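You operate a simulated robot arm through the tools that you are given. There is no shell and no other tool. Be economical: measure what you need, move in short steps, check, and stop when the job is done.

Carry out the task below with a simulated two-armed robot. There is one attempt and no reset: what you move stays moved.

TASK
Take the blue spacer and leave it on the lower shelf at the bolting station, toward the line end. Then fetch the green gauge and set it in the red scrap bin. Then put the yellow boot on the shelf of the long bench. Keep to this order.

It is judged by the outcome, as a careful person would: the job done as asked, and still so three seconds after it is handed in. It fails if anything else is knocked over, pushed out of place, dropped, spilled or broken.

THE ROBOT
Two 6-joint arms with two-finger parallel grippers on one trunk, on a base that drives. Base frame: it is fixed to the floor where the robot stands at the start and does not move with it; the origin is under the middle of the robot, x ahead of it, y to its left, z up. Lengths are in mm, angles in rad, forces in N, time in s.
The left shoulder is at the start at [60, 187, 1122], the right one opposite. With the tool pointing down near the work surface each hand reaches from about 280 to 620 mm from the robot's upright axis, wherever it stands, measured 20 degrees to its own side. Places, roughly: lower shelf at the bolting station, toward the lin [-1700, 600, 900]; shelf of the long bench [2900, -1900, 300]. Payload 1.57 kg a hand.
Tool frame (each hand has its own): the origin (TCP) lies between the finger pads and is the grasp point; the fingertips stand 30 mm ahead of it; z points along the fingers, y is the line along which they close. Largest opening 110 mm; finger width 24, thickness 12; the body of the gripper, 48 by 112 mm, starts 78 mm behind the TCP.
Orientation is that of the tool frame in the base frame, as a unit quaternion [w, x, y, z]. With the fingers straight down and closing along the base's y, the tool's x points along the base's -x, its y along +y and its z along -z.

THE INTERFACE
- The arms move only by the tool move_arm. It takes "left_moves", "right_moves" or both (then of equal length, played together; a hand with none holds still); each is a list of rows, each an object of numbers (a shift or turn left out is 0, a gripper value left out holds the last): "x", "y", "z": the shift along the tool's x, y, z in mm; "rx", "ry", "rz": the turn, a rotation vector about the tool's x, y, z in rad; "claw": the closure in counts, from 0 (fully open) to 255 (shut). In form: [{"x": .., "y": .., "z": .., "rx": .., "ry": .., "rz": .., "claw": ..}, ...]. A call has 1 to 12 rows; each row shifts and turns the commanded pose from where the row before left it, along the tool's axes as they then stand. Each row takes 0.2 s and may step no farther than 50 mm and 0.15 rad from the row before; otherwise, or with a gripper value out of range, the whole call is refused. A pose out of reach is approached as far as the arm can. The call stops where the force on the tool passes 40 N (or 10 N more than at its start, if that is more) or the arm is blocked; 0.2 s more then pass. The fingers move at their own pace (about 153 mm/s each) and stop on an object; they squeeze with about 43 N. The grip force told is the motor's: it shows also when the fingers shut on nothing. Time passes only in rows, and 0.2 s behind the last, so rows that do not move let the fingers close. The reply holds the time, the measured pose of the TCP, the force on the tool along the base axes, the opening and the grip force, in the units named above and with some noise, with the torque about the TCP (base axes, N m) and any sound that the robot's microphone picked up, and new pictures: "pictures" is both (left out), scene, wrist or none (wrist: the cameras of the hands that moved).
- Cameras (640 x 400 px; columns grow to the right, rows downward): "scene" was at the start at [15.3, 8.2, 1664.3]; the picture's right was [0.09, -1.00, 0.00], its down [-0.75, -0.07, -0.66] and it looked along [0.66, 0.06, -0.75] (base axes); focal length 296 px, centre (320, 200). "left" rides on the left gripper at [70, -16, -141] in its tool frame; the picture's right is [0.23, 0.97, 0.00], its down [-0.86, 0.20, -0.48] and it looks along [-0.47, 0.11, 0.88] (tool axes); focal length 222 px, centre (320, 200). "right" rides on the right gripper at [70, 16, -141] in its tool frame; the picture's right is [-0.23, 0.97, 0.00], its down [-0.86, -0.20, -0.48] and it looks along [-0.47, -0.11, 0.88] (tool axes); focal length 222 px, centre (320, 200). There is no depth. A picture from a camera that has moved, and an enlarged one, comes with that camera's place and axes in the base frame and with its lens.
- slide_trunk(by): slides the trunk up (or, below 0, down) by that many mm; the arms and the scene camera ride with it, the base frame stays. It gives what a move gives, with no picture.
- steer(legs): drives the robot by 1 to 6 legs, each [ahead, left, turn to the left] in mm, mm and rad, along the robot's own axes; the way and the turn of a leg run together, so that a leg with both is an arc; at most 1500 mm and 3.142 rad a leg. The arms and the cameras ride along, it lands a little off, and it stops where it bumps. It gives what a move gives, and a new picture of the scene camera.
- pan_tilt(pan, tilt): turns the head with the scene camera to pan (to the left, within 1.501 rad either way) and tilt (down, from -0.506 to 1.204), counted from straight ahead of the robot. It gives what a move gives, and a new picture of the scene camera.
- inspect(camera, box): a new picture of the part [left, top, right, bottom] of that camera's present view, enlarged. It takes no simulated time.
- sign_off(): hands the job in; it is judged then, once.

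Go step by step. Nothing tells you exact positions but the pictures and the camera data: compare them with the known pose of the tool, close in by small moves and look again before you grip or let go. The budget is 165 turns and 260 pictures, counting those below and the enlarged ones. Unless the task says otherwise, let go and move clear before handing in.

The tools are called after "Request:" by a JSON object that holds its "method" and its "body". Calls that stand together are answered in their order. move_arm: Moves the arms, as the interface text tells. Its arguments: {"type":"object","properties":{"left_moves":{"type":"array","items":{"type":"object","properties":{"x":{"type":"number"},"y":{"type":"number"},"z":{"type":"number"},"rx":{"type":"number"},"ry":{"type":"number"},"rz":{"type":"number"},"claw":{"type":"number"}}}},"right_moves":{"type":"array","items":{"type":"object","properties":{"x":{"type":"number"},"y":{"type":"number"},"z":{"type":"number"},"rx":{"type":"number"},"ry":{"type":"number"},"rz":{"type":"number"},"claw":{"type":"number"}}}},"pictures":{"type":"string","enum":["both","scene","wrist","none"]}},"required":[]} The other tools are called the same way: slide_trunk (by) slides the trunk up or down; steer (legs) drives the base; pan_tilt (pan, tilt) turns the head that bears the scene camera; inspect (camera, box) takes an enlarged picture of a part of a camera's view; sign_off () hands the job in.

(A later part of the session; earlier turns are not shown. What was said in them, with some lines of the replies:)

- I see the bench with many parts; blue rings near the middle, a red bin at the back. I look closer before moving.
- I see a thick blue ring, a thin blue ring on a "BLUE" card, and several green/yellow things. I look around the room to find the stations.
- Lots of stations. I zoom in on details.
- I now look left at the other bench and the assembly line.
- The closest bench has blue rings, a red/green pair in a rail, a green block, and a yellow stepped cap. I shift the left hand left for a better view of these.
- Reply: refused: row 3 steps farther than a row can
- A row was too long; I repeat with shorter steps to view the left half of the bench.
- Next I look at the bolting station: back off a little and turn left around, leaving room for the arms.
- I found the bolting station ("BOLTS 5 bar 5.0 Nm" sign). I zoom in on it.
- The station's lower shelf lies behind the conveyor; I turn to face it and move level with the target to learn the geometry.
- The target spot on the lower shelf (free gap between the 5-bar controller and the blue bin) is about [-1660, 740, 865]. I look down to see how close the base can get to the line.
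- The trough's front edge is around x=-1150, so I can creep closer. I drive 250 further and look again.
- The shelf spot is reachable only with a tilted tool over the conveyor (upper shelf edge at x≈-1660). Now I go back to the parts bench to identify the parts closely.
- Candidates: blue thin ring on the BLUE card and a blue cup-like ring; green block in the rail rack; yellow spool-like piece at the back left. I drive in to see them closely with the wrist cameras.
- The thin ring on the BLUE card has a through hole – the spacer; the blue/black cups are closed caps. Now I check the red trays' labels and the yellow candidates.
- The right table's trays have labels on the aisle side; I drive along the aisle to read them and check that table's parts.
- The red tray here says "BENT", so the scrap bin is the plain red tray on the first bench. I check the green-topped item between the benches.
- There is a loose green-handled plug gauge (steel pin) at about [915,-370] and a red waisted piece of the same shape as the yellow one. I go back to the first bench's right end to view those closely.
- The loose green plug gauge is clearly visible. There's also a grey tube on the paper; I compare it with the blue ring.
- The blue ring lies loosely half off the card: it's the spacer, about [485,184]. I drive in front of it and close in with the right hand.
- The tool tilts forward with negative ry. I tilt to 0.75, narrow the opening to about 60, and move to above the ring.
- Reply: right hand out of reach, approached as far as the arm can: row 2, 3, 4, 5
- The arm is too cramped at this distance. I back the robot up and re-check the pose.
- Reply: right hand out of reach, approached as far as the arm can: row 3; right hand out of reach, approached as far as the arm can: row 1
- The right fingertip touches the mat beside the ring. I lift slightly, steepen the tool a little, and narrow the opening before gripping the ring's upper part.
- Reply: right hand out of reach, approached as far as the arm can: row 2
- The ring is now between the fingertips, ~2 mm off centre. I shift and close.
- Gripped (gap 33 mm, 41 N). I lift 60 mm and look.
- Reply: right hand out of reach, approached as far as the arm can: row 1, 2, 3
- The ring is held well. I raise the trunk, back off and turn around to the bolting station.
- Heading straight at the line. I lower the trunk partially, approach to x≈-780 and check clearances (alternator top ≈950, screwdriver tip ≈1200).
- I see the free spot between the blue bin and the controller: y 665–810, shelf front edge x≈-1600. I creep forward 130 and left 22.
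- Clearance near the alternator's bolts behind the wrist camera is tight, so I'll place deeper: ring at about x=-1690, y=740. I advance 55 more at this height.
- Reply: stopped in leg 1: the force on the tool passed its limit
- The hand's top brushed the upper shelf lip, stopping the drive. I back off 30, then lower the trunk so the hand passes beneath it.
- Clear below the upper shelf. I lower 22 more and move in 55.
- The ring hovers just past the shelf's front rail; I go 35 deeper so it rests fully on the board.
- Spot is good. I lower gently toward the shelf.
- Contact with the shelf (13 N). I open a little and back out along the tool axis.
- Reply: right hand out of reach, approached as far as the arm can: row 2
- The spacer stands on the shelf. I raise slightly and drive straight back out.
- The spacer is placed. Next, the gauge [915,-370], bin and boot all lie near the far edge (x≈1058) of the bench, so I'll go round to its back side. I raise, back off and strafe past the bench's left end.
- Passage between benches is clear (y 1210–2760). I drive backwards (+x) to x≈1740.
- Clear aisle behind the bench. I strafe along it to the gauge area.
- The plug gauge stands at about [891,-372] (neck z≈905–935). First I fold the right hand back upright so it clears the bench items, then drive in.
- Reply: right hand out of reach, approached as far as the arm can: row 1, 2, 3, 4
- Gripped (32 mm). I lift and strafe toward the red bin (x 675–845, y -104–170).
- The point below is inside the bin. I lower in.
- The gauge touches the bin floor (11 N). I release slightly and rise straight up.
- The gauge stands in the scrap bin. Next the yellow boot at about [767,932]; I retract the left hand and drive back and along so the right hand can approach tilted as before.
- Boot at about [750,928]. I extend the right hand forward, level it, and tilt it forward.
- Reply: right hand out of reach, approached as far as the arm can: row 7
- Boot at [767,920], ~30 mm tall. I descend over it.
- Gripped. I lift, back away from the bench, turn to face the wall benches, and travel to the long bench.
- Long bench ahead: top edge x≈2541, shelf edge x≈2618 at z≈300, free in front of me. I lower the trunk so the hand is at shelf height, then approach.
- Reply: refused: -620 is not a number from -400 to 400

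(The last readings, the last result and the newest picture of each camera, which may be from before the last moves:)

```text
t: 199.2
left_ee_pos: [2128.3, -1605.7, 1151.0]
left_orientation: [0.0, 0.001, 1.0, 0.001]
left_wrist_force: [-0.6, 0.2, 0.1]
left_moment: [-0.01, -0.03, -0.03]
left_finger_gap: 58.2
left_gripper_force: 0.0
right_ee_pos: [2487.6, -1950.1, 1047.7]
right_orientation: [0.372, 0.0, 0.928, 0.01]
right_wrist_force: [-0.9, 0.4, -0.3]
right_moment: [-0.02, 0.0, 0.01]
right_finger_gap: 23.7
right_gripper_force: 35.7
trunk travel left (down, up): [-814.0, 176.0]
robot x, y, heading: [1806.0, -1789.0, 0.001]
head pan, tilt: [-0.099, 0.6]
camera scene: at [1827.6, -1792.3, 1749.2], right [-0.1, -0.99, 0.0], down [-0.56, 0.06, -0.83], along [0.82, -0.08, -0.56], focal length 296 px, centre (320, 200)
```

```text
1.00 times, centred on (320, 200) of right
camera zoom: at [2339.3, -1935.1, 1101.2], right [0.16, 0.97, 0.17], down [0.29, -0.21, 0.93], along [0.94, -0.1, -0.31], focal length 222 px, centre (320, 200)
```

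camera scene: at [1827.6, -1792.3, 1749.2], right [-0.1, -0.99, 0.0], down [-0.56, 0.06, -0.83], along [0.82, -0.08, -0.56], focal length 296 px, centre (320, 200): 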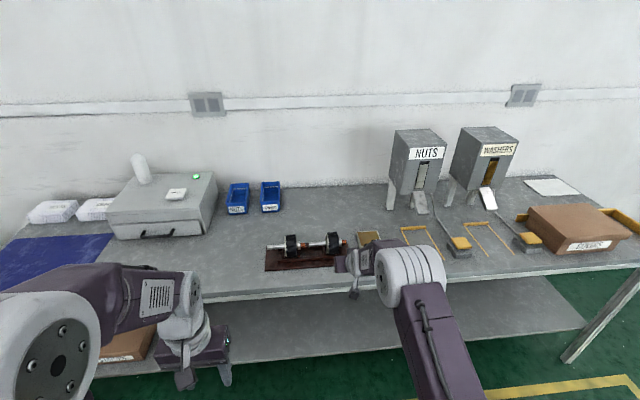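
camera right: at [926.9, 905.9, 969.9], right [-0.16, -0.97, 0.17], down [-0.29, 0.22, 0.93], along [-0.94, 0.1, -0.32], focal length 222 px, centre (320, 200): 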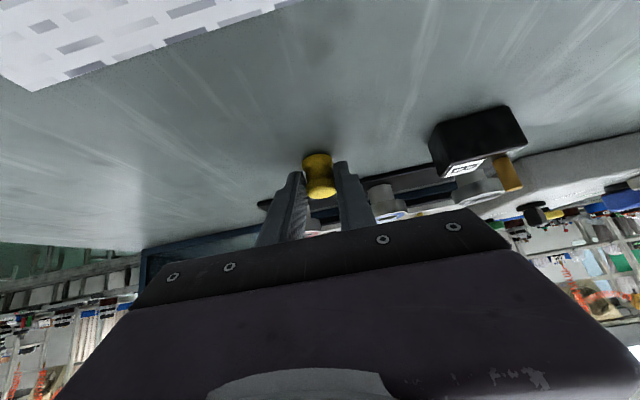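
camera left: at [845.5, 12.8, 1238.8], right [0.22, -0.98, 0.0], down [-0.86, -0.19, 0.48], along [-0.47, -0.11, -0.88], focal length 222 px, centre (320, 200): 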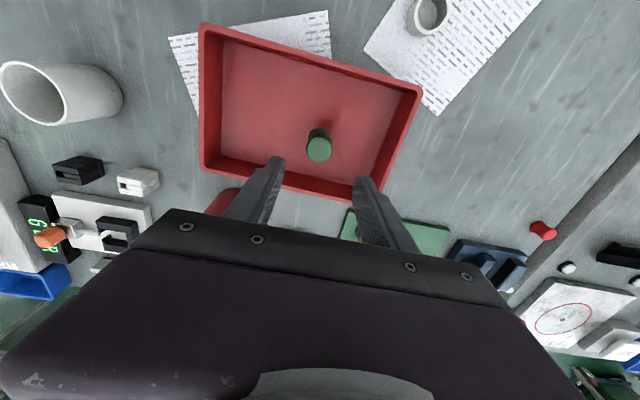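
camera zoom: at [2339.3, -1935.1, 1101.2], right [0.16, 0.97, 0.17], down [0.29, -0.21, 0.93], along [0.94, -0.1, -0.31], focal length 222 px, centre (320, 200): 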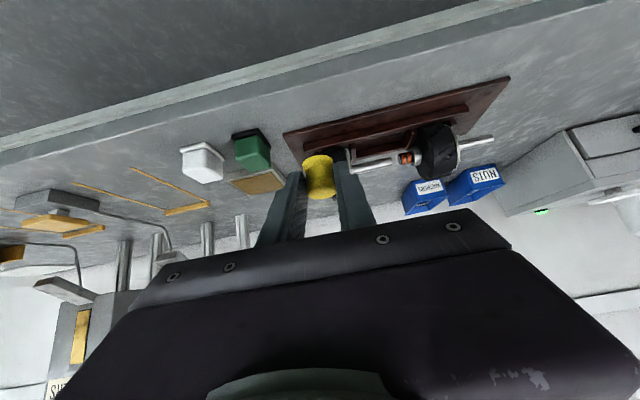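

I got closer than intended with the hand still high; I back off 180 first and then lower in two slides.

Request:
{"method": "steer", "body": {"legs": [[-180, 0, 0]]}}

Request:
{"method": "slide_trunk", "body": {"by": -390}}

Request:
{"method": "slide_trunk", "body": {"by": -240}}

Request:
{"method": "inspect", "body": {"camera": "right", "box": [0, 0, 640, 400]}}

Request:
{"method": "inspect", "body": {"camera": "scene", "box": [0, 0, 640, 400]}}

```text
t: 200.7
left_ee_pos: [1954.6, -1607.3, 1147.7]
left_orientation: [-0.002, 0.002, 1.0, 0.001]
left_wrist_force: [0.3, -0.3, -0.4]
left_moment: [-0.01, 0.04, -0.02]
left_finger_gap: 58.3
left_gripper_force: 0.1
right_ee_pos: [2310.4, -1950.5, 1042.9]
right_orientation: [0.37, 0.001, 0.929, 0.01]
right_wrist_force: [-0.1, -0.1, 0.4]
right_moment: [0.01, 0.0, 0.01]
right_finger_gap: 23.7
right_gripper_force: 36.5
trunk travel left (down, up): [-814.0, 176.0]
robot x, y, heading: [1625.2, -1783.0, -0.008]
head pan, tilt: [-0.099, 0.6]
camera scene: at [1655.5, -1792.0, 1749.0], right [-0.1, -0.99, 0.0], down [-0.56, 0.06, -0.82], along [0.82, -0.08, -0.57], focal length 296 px, centre (320, 200)
```

scene: 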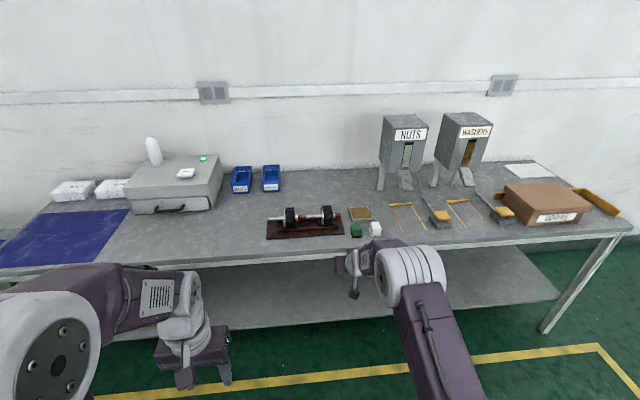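

```text
t: 204.5
left_ee_pos: [1952.7, -1606.5, 759.5]
left_orientation: [0.0, 0.002, 1.0, 0.0]
left_wrist_force: [-0.4, -0.2, -0.8]
left_moment: [0.04, -0.02, 0.0]
left_finger_gap: 58.1
left_gripper_force: 0.2
right_ee_pos: [2308.0, -1950.7, 654.6]
right_orientation: [0.372, 0.0, 0.928, 0.009]
right_wrist_force: [1.5, -0.1, -0.4]
right_moment: [-0.04, 0.0, 0.02]
right_finger_gap: 23.7
right_gripper_force: 35.3
trunk travel left (down, up): [-424.0, 566.0]
robot x, y, heading: [1623.5, -1786.0, 0.003]
head pan, tilt: [-0.099, 0.6]
```

```text
t: 207.0
left_ee_pos: [1950.6, -1607.5, 519.7]
left_orientation: [0.0, 0.002, 1.0, 0.001]
left_wrist_force: [0.1, 0.3, 0.7]
left_moment: [0.01, 0.04, -0.04]
left_finger_gap: 57.9
left_gripper_force: 0.0
right_ee_pos: [2308.6, -1950.7, 416.2]
right_orientation: [0.371, 0.0, 0.929, 0.01]
right_wrist_force: [-0.3, 0.1, -0.2]
right_moment: [-0.01, -0.01, -0.03]
right_finger_gap: 23.5
right_gripper_force: 36.0
trunk travel left (down, up): [-184.0, 806.0]
robot x, y, heading: [1624.3, -1782.6, 0.0]
head pan, tilt: [-0.099, 0.6]
```

```text
1.00 times, centred on (320, 200) of right
camera zoom: at [2160.4, -1935.5, 469.8], right [0.16, 0.97, 0.17], down [0.29, -0.21, 0.93], along [0.94, -0.1, -0.32], focal length 222 px, centre (320, 200)
```

zoom: 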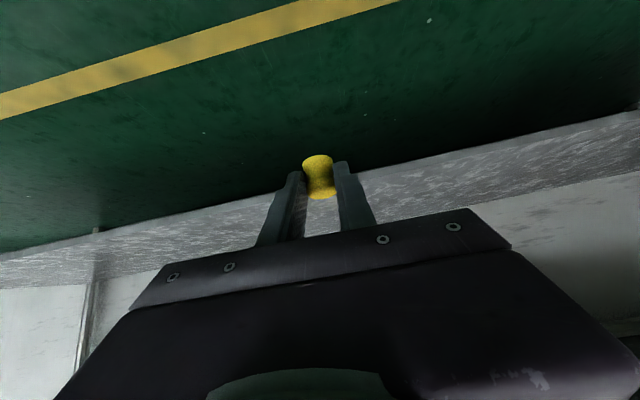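

```text
1.00 times, centred on (320, 200) of scene
camera zoom: at [1650.6, -1792.0, 1119.2], right [-0.1, -0.99, 0.0], down [-0.56, 0.06, -0.83], along [0.82, -0.08, -0.56], focal length 296 px, centre (320, 200)
```

zoom: 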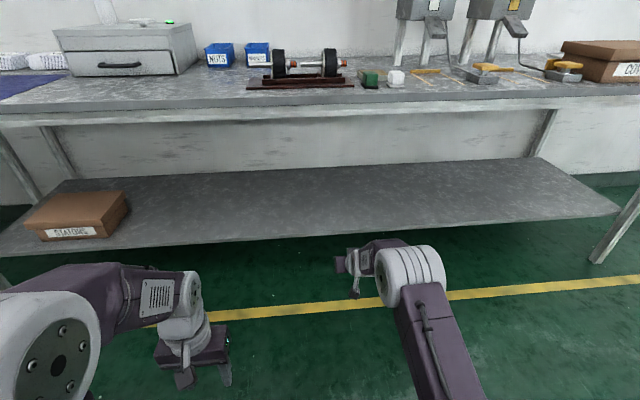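

The shelf is clear here (front edge x≈2615, z≈265–300). I move in 300 and look.

Request:
{"method": "steer", "body": {"legs": [[320, 0, 0]]}}

Request:
{"method": "inspect", "body": {"camera": "right", "box": [0, 0, 640, 400]}}

```text
t: 209.1
left_ee_pos: [2270.5, -1607.1, 519.3]
left_orientation: [-0.001, 0.001, 1.0, 0.001]
left_wrist_force: [-0.2, 0.1, 0.1]
left_moment: [0.0, 0.02, 0.02]
left_finger_gap: 58.2
left_gripper_force: 0.0
right_ee_pos: [2628.5, -1949.5, 414.8]
right_orientation: [0.372, -0.001, 0.928, 0.01]
right_wrist_force: [0.9, 0.2, 0.3]
right_moment: [-0.03, -0.01, 0.01]
right_finger_gap: 23.6
right_gripper_force: 35.7
trunk travel left (down, up): [-184.0, 806.0]
robot x, y, heading: [1945.8, -1785.3, -0.001]
head pan, tilt: [-0.099, 0.6]
camera scene: at [1970.7, -1792.6, 1119.1], right [-0.1, -0.99, 0.0], down [-0.56, 0.06, -0.82], along [0.82, -0.08, -0.57], focal length 296 px, centre (320, 200)
```

scene: 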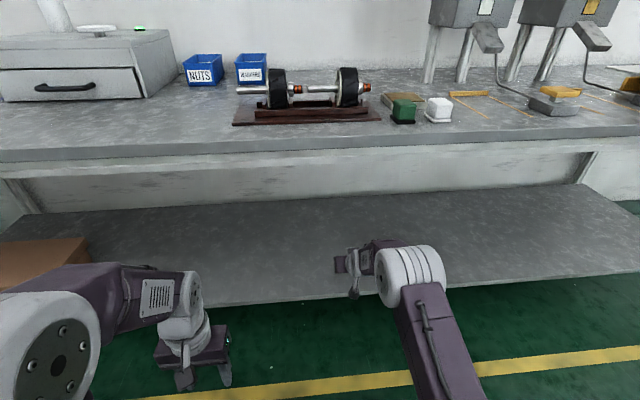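

```text
1.00 times, centred on (320, 200) of right
camera zoom: at [2480.6, -1934.9, 469.6], right [0.16, 0.97, 0.17], down [0.29, -0.21, 0.93], along [0.94, -0.09, -0.32], focal length 222 px, centre (320, 200)
```

zoom: 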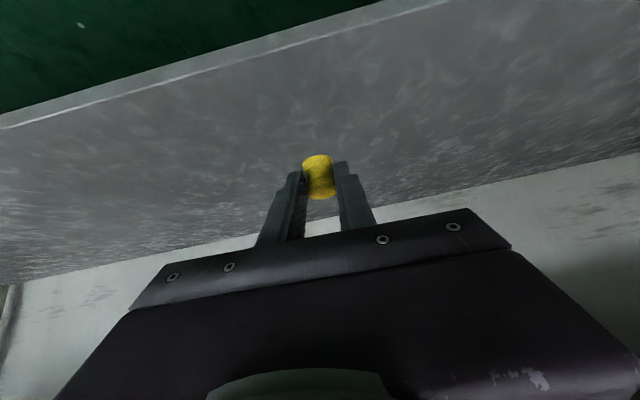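

Request:
{"method": "steer", "body": {"legs": [[100, 0, 0]]}}

Request:
{"method": "slide_trunk", "body": {"by": -65}}

Request:
{"method": "inspect", "body": {"camera": "right", "box": [160, 40, 480, 240]}}

Request:
{"method": "inspect", "body": {"camera": "scene", "box": [160, 100, 560, 400]}}

```text
t: 210.3
left_ee_pos: [2371.4, -1606.8, 519.9]
left_orientation: [-0.001, 0.001, 1.0, 0.001]
left_wrist_force: [-0.2, -0.5, -0.1]
left_moment: [0.0, 0.0, -0.01]
left_finger_gap: 58.2
left_gripper_force: 0.1
right_ee_pos: [2729.1, -1948.8, 414.5]
right_orientation: [0.37, -0.001, 0.929, 0.011]
right_wrist_force: [0.3, -0.2, -0.2]
right_moment: [0.01, 0.02, 0.01]
right_finger_gap: 23.8
right_gripper_force: 35.4
trunk travel left (down, up): [-184.0, 806.0]
robot x, y, heading: [2047.3, -1784.4, -0.004]
head pan, tilt: [-0.099, 0.6]
camera scene: at [2071.3, -1792.7, 1119.1], right [-0.1, -0.99, 0.0], down [-0.56, 0.06, -0.82], along [0.82, -0.08, -0.57], focal length 296 px, centre (320, 200)
```

scene: 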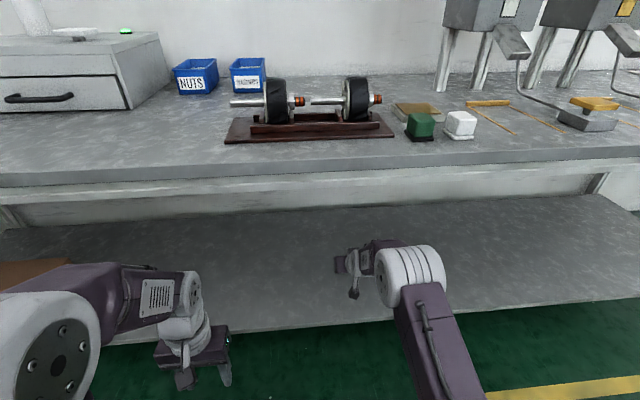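

```text
t: 211.3
left_ee_pos: [2372.3, -1606.6, 454.3]
left_orientation: [-0.001, 0.001, 1.0, 0.001]
left_wrist_force: [0.4, 0.5, 0.3]
left_moment: [0.0, 0.01, -0.04]
left_finger_gap: 57.9
left_gripper_force: 0.0
right_ee_pos: [2729.9, -1949.5, 349.9]
right_orientation: [0.372, -0.001, 0.928, 0.011]
right_wrist_force: [0.2, 0.1, -0.3]
right_moment: [-0.03, 0.02, 0.0]
right_finger_gap: 23.9
right_gripper_force: 36.5
trunk travel left (down, up): [-119.0, 871.0]
robot x, y, heading: [2045.4, -1786.2, -0.003]
head pan, tilt: [-0.099, 0.6]
```

```text
2.00 times, centred on (320, 140) of right
camera zoom: at [2581.0, -1935.1, 404.8], right [0.16, 0.97, 0.17], down [0.29, -0.21, 0.93], along [0.94, -0.09, -0.32], focal length 444 px, centre (320, 320)
```

zoom: 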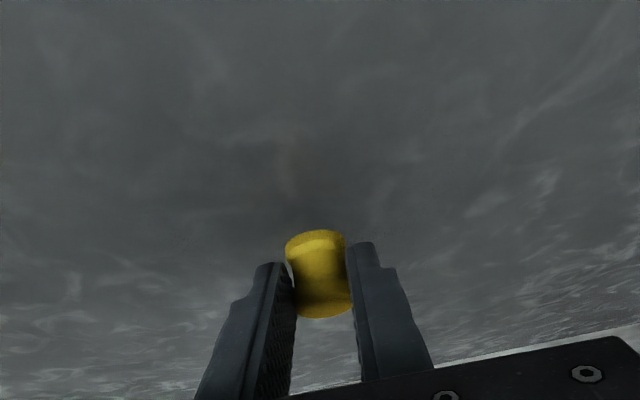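

```text
1.33 times, centred on (360, 250) of scene
camera zoom: at [2070.8, -1792.7, 1054.1], right [-0.1, -0.99, 0.0], down [-0.56, 0.06, -0.83], along [0.82, -0.08, -0.56], focal length 394 px, centre (267, 133)
```

zoom: 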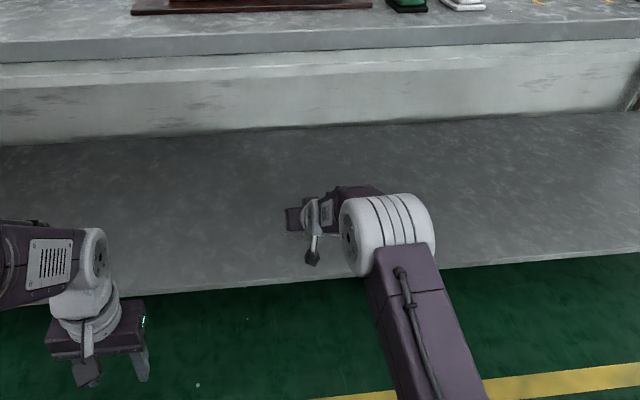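

Request:
{"method": "move_arm", "body": {"right_moves": [{"x": 2.1, "z": 2.2}, {"x": 2.1, "z": 2.2}, {"x": 2.1, "z": 2.2}], "pictures": "wrist"}}

Request:
{"method": "inspect", "body": {"camera": "right", "box": [220, 80, 420, 230]}}

```text
t: 212.1
left_ee_pos: [2371.4, -1606.9, 455.2]
left_orientation: [-0.001, 0.001, 1.0, 0.001]
left_wrist_force: [-0.3, 0.6, 0.9]
left_moment: [0.04, -0.01, -0.02]
left_finger_gap: 57.9
left_gripper_force: 0.0
right_ee_pos: [2729.4, -1950.2, 340.5]
right_orientation: [0.371, -0.001, 0.928, 0.01]
right_wrist_force: [0.6, 0.4, 0.1]
right_moment: [0.0, 0.0, -0.01]
right_finger_gap: 23.5
right_gripper_force: 35.7
trunk travel left (down, up): [-119.0, 871.0]
robot x, y, heading: [2045.7, -1785.2, -0.002]
head pan, tilt: [-0.099, 0.6]
camera right: at [2581.2, -1934.8, 395.4], right [0.16, 0.97, 0.17], down [0.29, -0.21, 0.93], along [0.94, -0.09, -0.32], focal length 222 px, centre (320, 200)
```

right: 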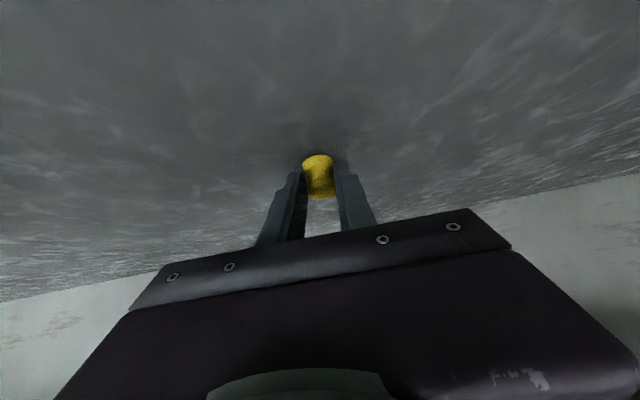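

```text
2.67 times, centred on (320, 155) of right
camera zoom: at [2581.2, -1934.8, 395.4], right [0.16, 0.97, 0.17], down [0.29, -0.21, 0.93], along [0.94, -0.09, -0.32], focal length 592 px, centre (320, 320)
```

zoom: 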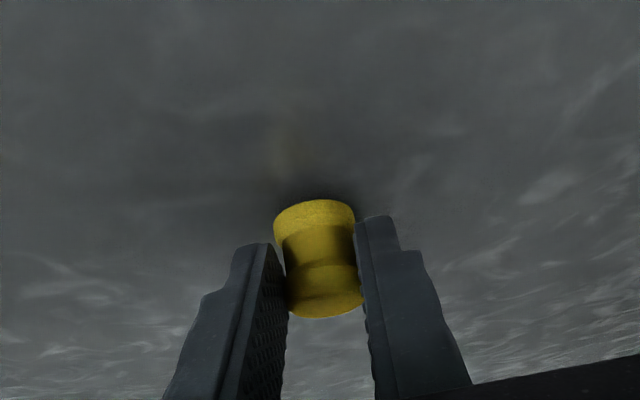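

Getting close. I continue in 2 mm rows and watch the force.

Request:
{"method": "move_arm", "body": {"right_moves": [{"x": 1.4, "z": 1.45}, {"x": 1.4, "z": 1.45}], "pictures": "none"}}

Request:
{"method": "move_arm", "body": {"right_moves": [{"x": 1.0, "z": 1.1}], "pictures": "none"}}

```text
t: 212.7
left_ee_pos: [2370.7, -1607.8, 455.9]
left_orientation: [-0.001, 0.0, 1.0, 0.0]
left_wrist_force: [-0.7, 0.2, 0.0]
left_moment: [-0.04, -0.02, -0.04]
left_finger_gap: 57.9
left_gripper_force: 0.1
right_ee_pos: [2730.2, -1949.4, 337.2]
right_orientation: [0.371, -0.001, 0.928, 0.01]
right_wrist_force: [0.2, 0.2, -0.7]
right_moment: [0.02, -0.01, -0.02]
right_finger_gap: 23.4
right_gripper_force: 35.7
trunk travel left (down, up): [-119.0, 871.0]
robot x, y, heading: [2046.7, -1787.8, -0.004]
head pan, tilt: [-0.099, 0.6]
```

```text
t: 213.1
left_ee_pos: [2370.9, -1607.7, 455.5]
left_orientation: [-0.001, 0.001, 1.0, 0.0]
left_wrist_force: [-0.5, 0.2, -0.4]
left_moment: [-0.01, 0.01, 0.01]
left_finger_gap: 58.2
left_gripper_force: 0.0
right_ee_pos: [2727.9, -1949.1, 335.5]
right_orientation: [0.371, -0.001, 0.929, 0.009]
right_wrist_force: [0.9, -0.5, -0.8]
right_moment: [0.0, 0.0, -0.02]
right_finger_gap: 23.8
right_gripper_force: 35.4
trunk travel left (down, up): [-119.0, 871.0]
robot x, y, heading: [2047.6, -1786.9, -0.004]
head pan, tilt: [-0.099, 0.6]
```

Request:
{"method": "move_arm", "body": {"right_moves": [{"x": 1.0, "z": 1.1}, {"x": 1.0, "z": 1.1}], "pictures": "none"}}

Request:
{"method": "inspect", "body": {"camera": "right", "box": [220, 80, 420, 230]}}

```text
t: 213.7
left_ee_pos: [2370.1, -1606.4, 455.1]
left_orientation: [0.001, 0.001, 1.0, 0.001]
left_wrist_force: [-0.1, -0.2, -0.4]
left_moment: [0.0, 0.01, 0.03]
left_finger_gap: 58.0
left_gripper_force: 0.1
right_ee_pos: [2729.5, -1949.5, 334.5]
right_orientation: [0.374, -0.001, 0.928, 0.01]
right_wrist_force: [-5.7, 0.3, 11.1]
right_moment: [-0.12, 0.03, -0.03]
right_finger_gap: 23.8
right_gripper_force: 35.9
trunk travel left (down, up): [-119.0, 871.0]
robot x, y, heading: [2044.1, -1782.1, -0.0]
head pan, tilt: [-0.099, 0.6]
```

```text
2.67 times, centred on (320, 155) of right
camera zoom: at [2580.8, -1934.6, 389.2], right [0.16, 0.97, 0.17], down [0.29, -0.21, 0.93], along [0.95, -0.09, -0.31], focal length 592 px, centre (320, 320)
```

zoom: 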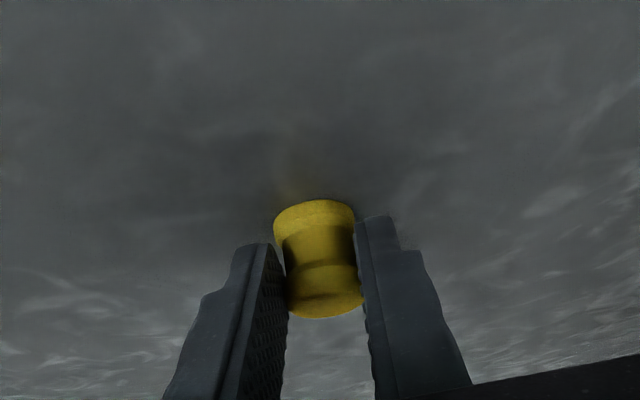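

Contact (11 N). I release and withdraw along the tool axis.

Request:
{"method": "move_arm", "body": {"right_moves": [{"x": -0.5, "z": -0.5}, {"claw": 150}, {"z": 0}, {"z": 0}], "pictures": "wrist"}}

Request:
{"method": "move_arm", "body": {"right_moves": [{"z": -12}, {"z": -15}, {"z": -15}], "pictures": "wrist"}}

```text
t: 214.7
left_ee_pos: [2371.6, -1606.6, 455.8]
left_orientation: [0.0, 0.001, 1.0, 0.001]
left_wrist_force: [-0.3, 0.7, 0.0]
left_moment: [0.0, 0.02, 0.0]
left_finger_gap: 58.0
left_gripper_force: 0.1
right_ee_pos: [2728.5, -1948.5, 333.8]
right_orientation: [0.37, -0.001, 0.929, 0.01]
right_wrist_force: [-0.2, -0.3, -0.3]
right_moment: [-0.02, -0.03, -0.03]
right_finger_gap: 45.2
right_gripper_force: 0.0
trunk travel left (down, up): [-119.0, 871.0]
robot x, y, heading: [2045.3, -1785.4, -0.004]
head pan, tilt: [-0.099, 0.6]
camera right: at [2581.0, -1934.7, 387.8], right [0.16, 0.97, 0.17], down [0.29, -0.21, 0.93], along [0.94, -0.09, -0.32], focal length 222 px, centre (320, 200)
```

right: 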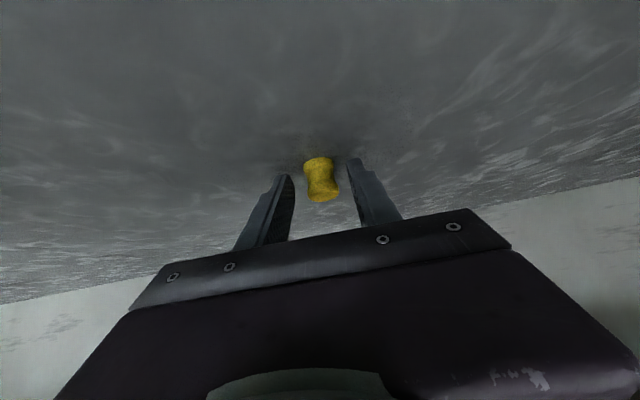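

```text
t: 215.5
left_ee_pos: [2370.9, -1606.1, 454.5]
left_orientation: [0.0, 0.001, 1.0, 0.001]
left_wrist_force: [0.2, 0.1, -0.1]
left_moment: [0.01, 0.02, 0.02]
left_finger_gap: 58.2
left_gripper_force: 0.1
right_ee_pos: [2699.3, -1950.7, 363.3]
right_orientation: [0.37, -0.001, 0.929, 0.01]
right_wrist_force: [0.0, 0.5, -0.6]
right_moment: [-0.01, -0.02, 0.0]
right_finger_gap: 45.1
right_gripper_force: 0.1
trunk travel left (down, up): [-119.0, 871.0]
robot x, y, heading: [2046.4, -1785.9, -0.003]
head pan, tilt: [-0.099, 0.6]
camera right: at [2551.4, -1935.9, 418.3], right [0.16, 0.97, 0.17], down [0.29, -0.21, 0.93], along [0.94, -0.09, -0.32], focal length 222 px, centre (320, 200)
```

right: 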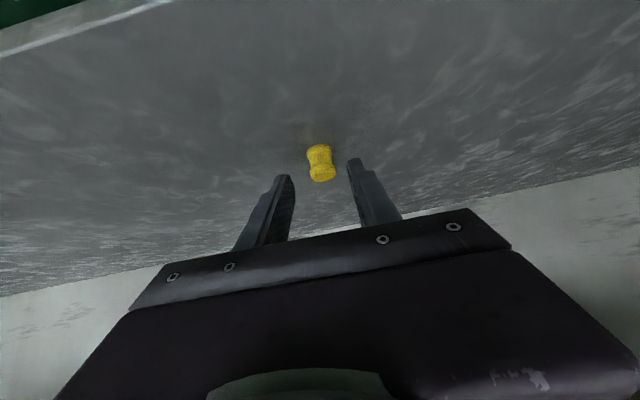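

The boot stands on the shelf. I back the robot out clear and take a last look.

Request:
{"method": "slide_trunk", "body": {"by": 30}}

Request:
{"method": "steer", "body": {"legs": [[-400, 0, 0]]}}

Request:
{"method": "inspect", "body": {"camera": "scene", "box": [240, 120, 480, 280]}}

```text
t: 216.2
left_ee_pos: [2372.2, -1605.9, 485.6]
left_orientation: [-0.001, 0.001, 1.0, 0.001]
left_wrist_force: [-0.1, 0.1, -0.2]
left_moment: [0.03, -0.02, 0.02]
left_finger_gap: 58.2
left_gripper_force: 0.0
right_ee_pos: [2699.7, -1951.0, 393.7]
right_orientation: [0.37, -0.001, 0.929, 0.01]
right_wrist_force: [0.3, -0.7, -0.2]
right_moment: [0.03, 0.03, 0.02]
right_finger_gap: 45.1
right_gripper_force: 0.0
trunk travel left (down, up): [-149.0, 841.0]
robot x, y, heading: [2047.1, -1782.4, -0.003]
head pan, tilt: [-0.099, 0.6]
```

```text
t: 218.8
left_ee_pos: [1967.9, -1606.7, 484.9]
left_orientation: [0.0, 0.001, 1.0, 0.001]
left_wrist_force: [-0.1, -1.0, 0.4]
left_moment: [0.02, 0.0, -0.02]
left_finger_gap: 58.1
left_gripper_force: 0.1
right_ee_pos: [2294.0, -1951.3, 395.2]
right_orientation: [0.372, 0.001, 0.928, 0.009]
right_wrist_force: [0.2, 0.0, -1.0]
right_moment: [0.01, -0.03, 0.01]
right_finger_gap: 45.4
right_gripper_force: 0.1
trunk travel left (down, up): [-149.0, 841.0]
robot x, y, heading: [1640.3, -1784.5, -0.007]
head pan, tilt: [-0.099, 0.6]
camera scene: at [1665.7, -1791.9, 1084.1], right [-0.1, -0.99, 0.0], down [-0.56, 0.06, -0.83], along [0.82, -0.08, -0.56], focal length 296 px, centre (320, 200)
```

scene: 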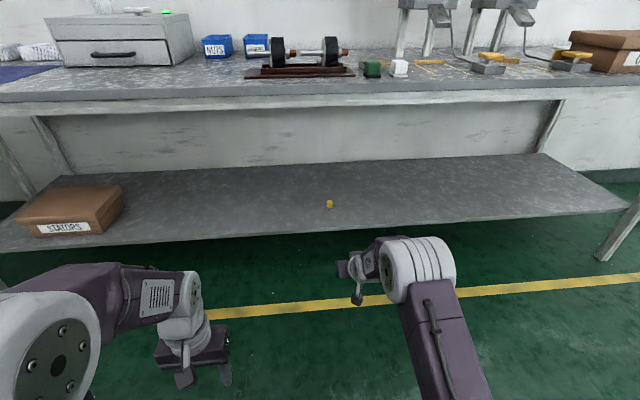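

```text
2.50 times, centred on (360, 200) of scene
camera zoom: at [1665.7, -1791.9, 1084.1], right [-0.1, -0.99, 0.0], down [-0.56, 0.06, -0.83], along [0.82, -0.08, -0.56], focal length 739 px, centre (220, 200)
```

zoom: 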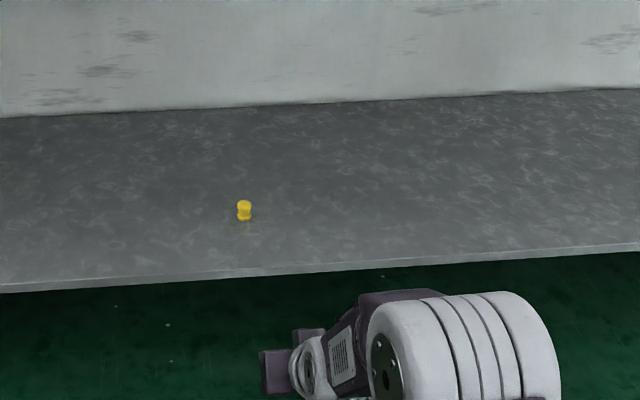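

The yellow boot stands upright on the long bench's shelf. The spacer and the gauge were also seen standing in place after I let go of them, so I hand in.

Request:
{"method": "sign_off", "body": {}}

```text
The job is handed in.
```

I placed all three items in the order you asked and then handed the job in: the blue spacer on the bolting station's lower shelf, the green gauge in the red scrap bin, and the yellow boot on the long bench's shelf.

- **Choice of parts:** Nothing was labelled, so I went by appearance:
  - The spacer is the blue ring that lay on the BLUE card.
  - The gauge is the loose green-handled plug gauge.
  - The scrap bin is the plain red tray on the first bench, because the other red tray says "BENT".
- **Spacer position:** The spacer is at about [-1685, 742], in the gap between the air controller and the blue bin. I took that to be the line-end side.
- **Contacts on the way:** While I was carrying the spacer, the hand brushed the upper shelf's lip and the drive stopped. A fingertip also touched the mat beside the ring. I saw nothing moved by either contact.
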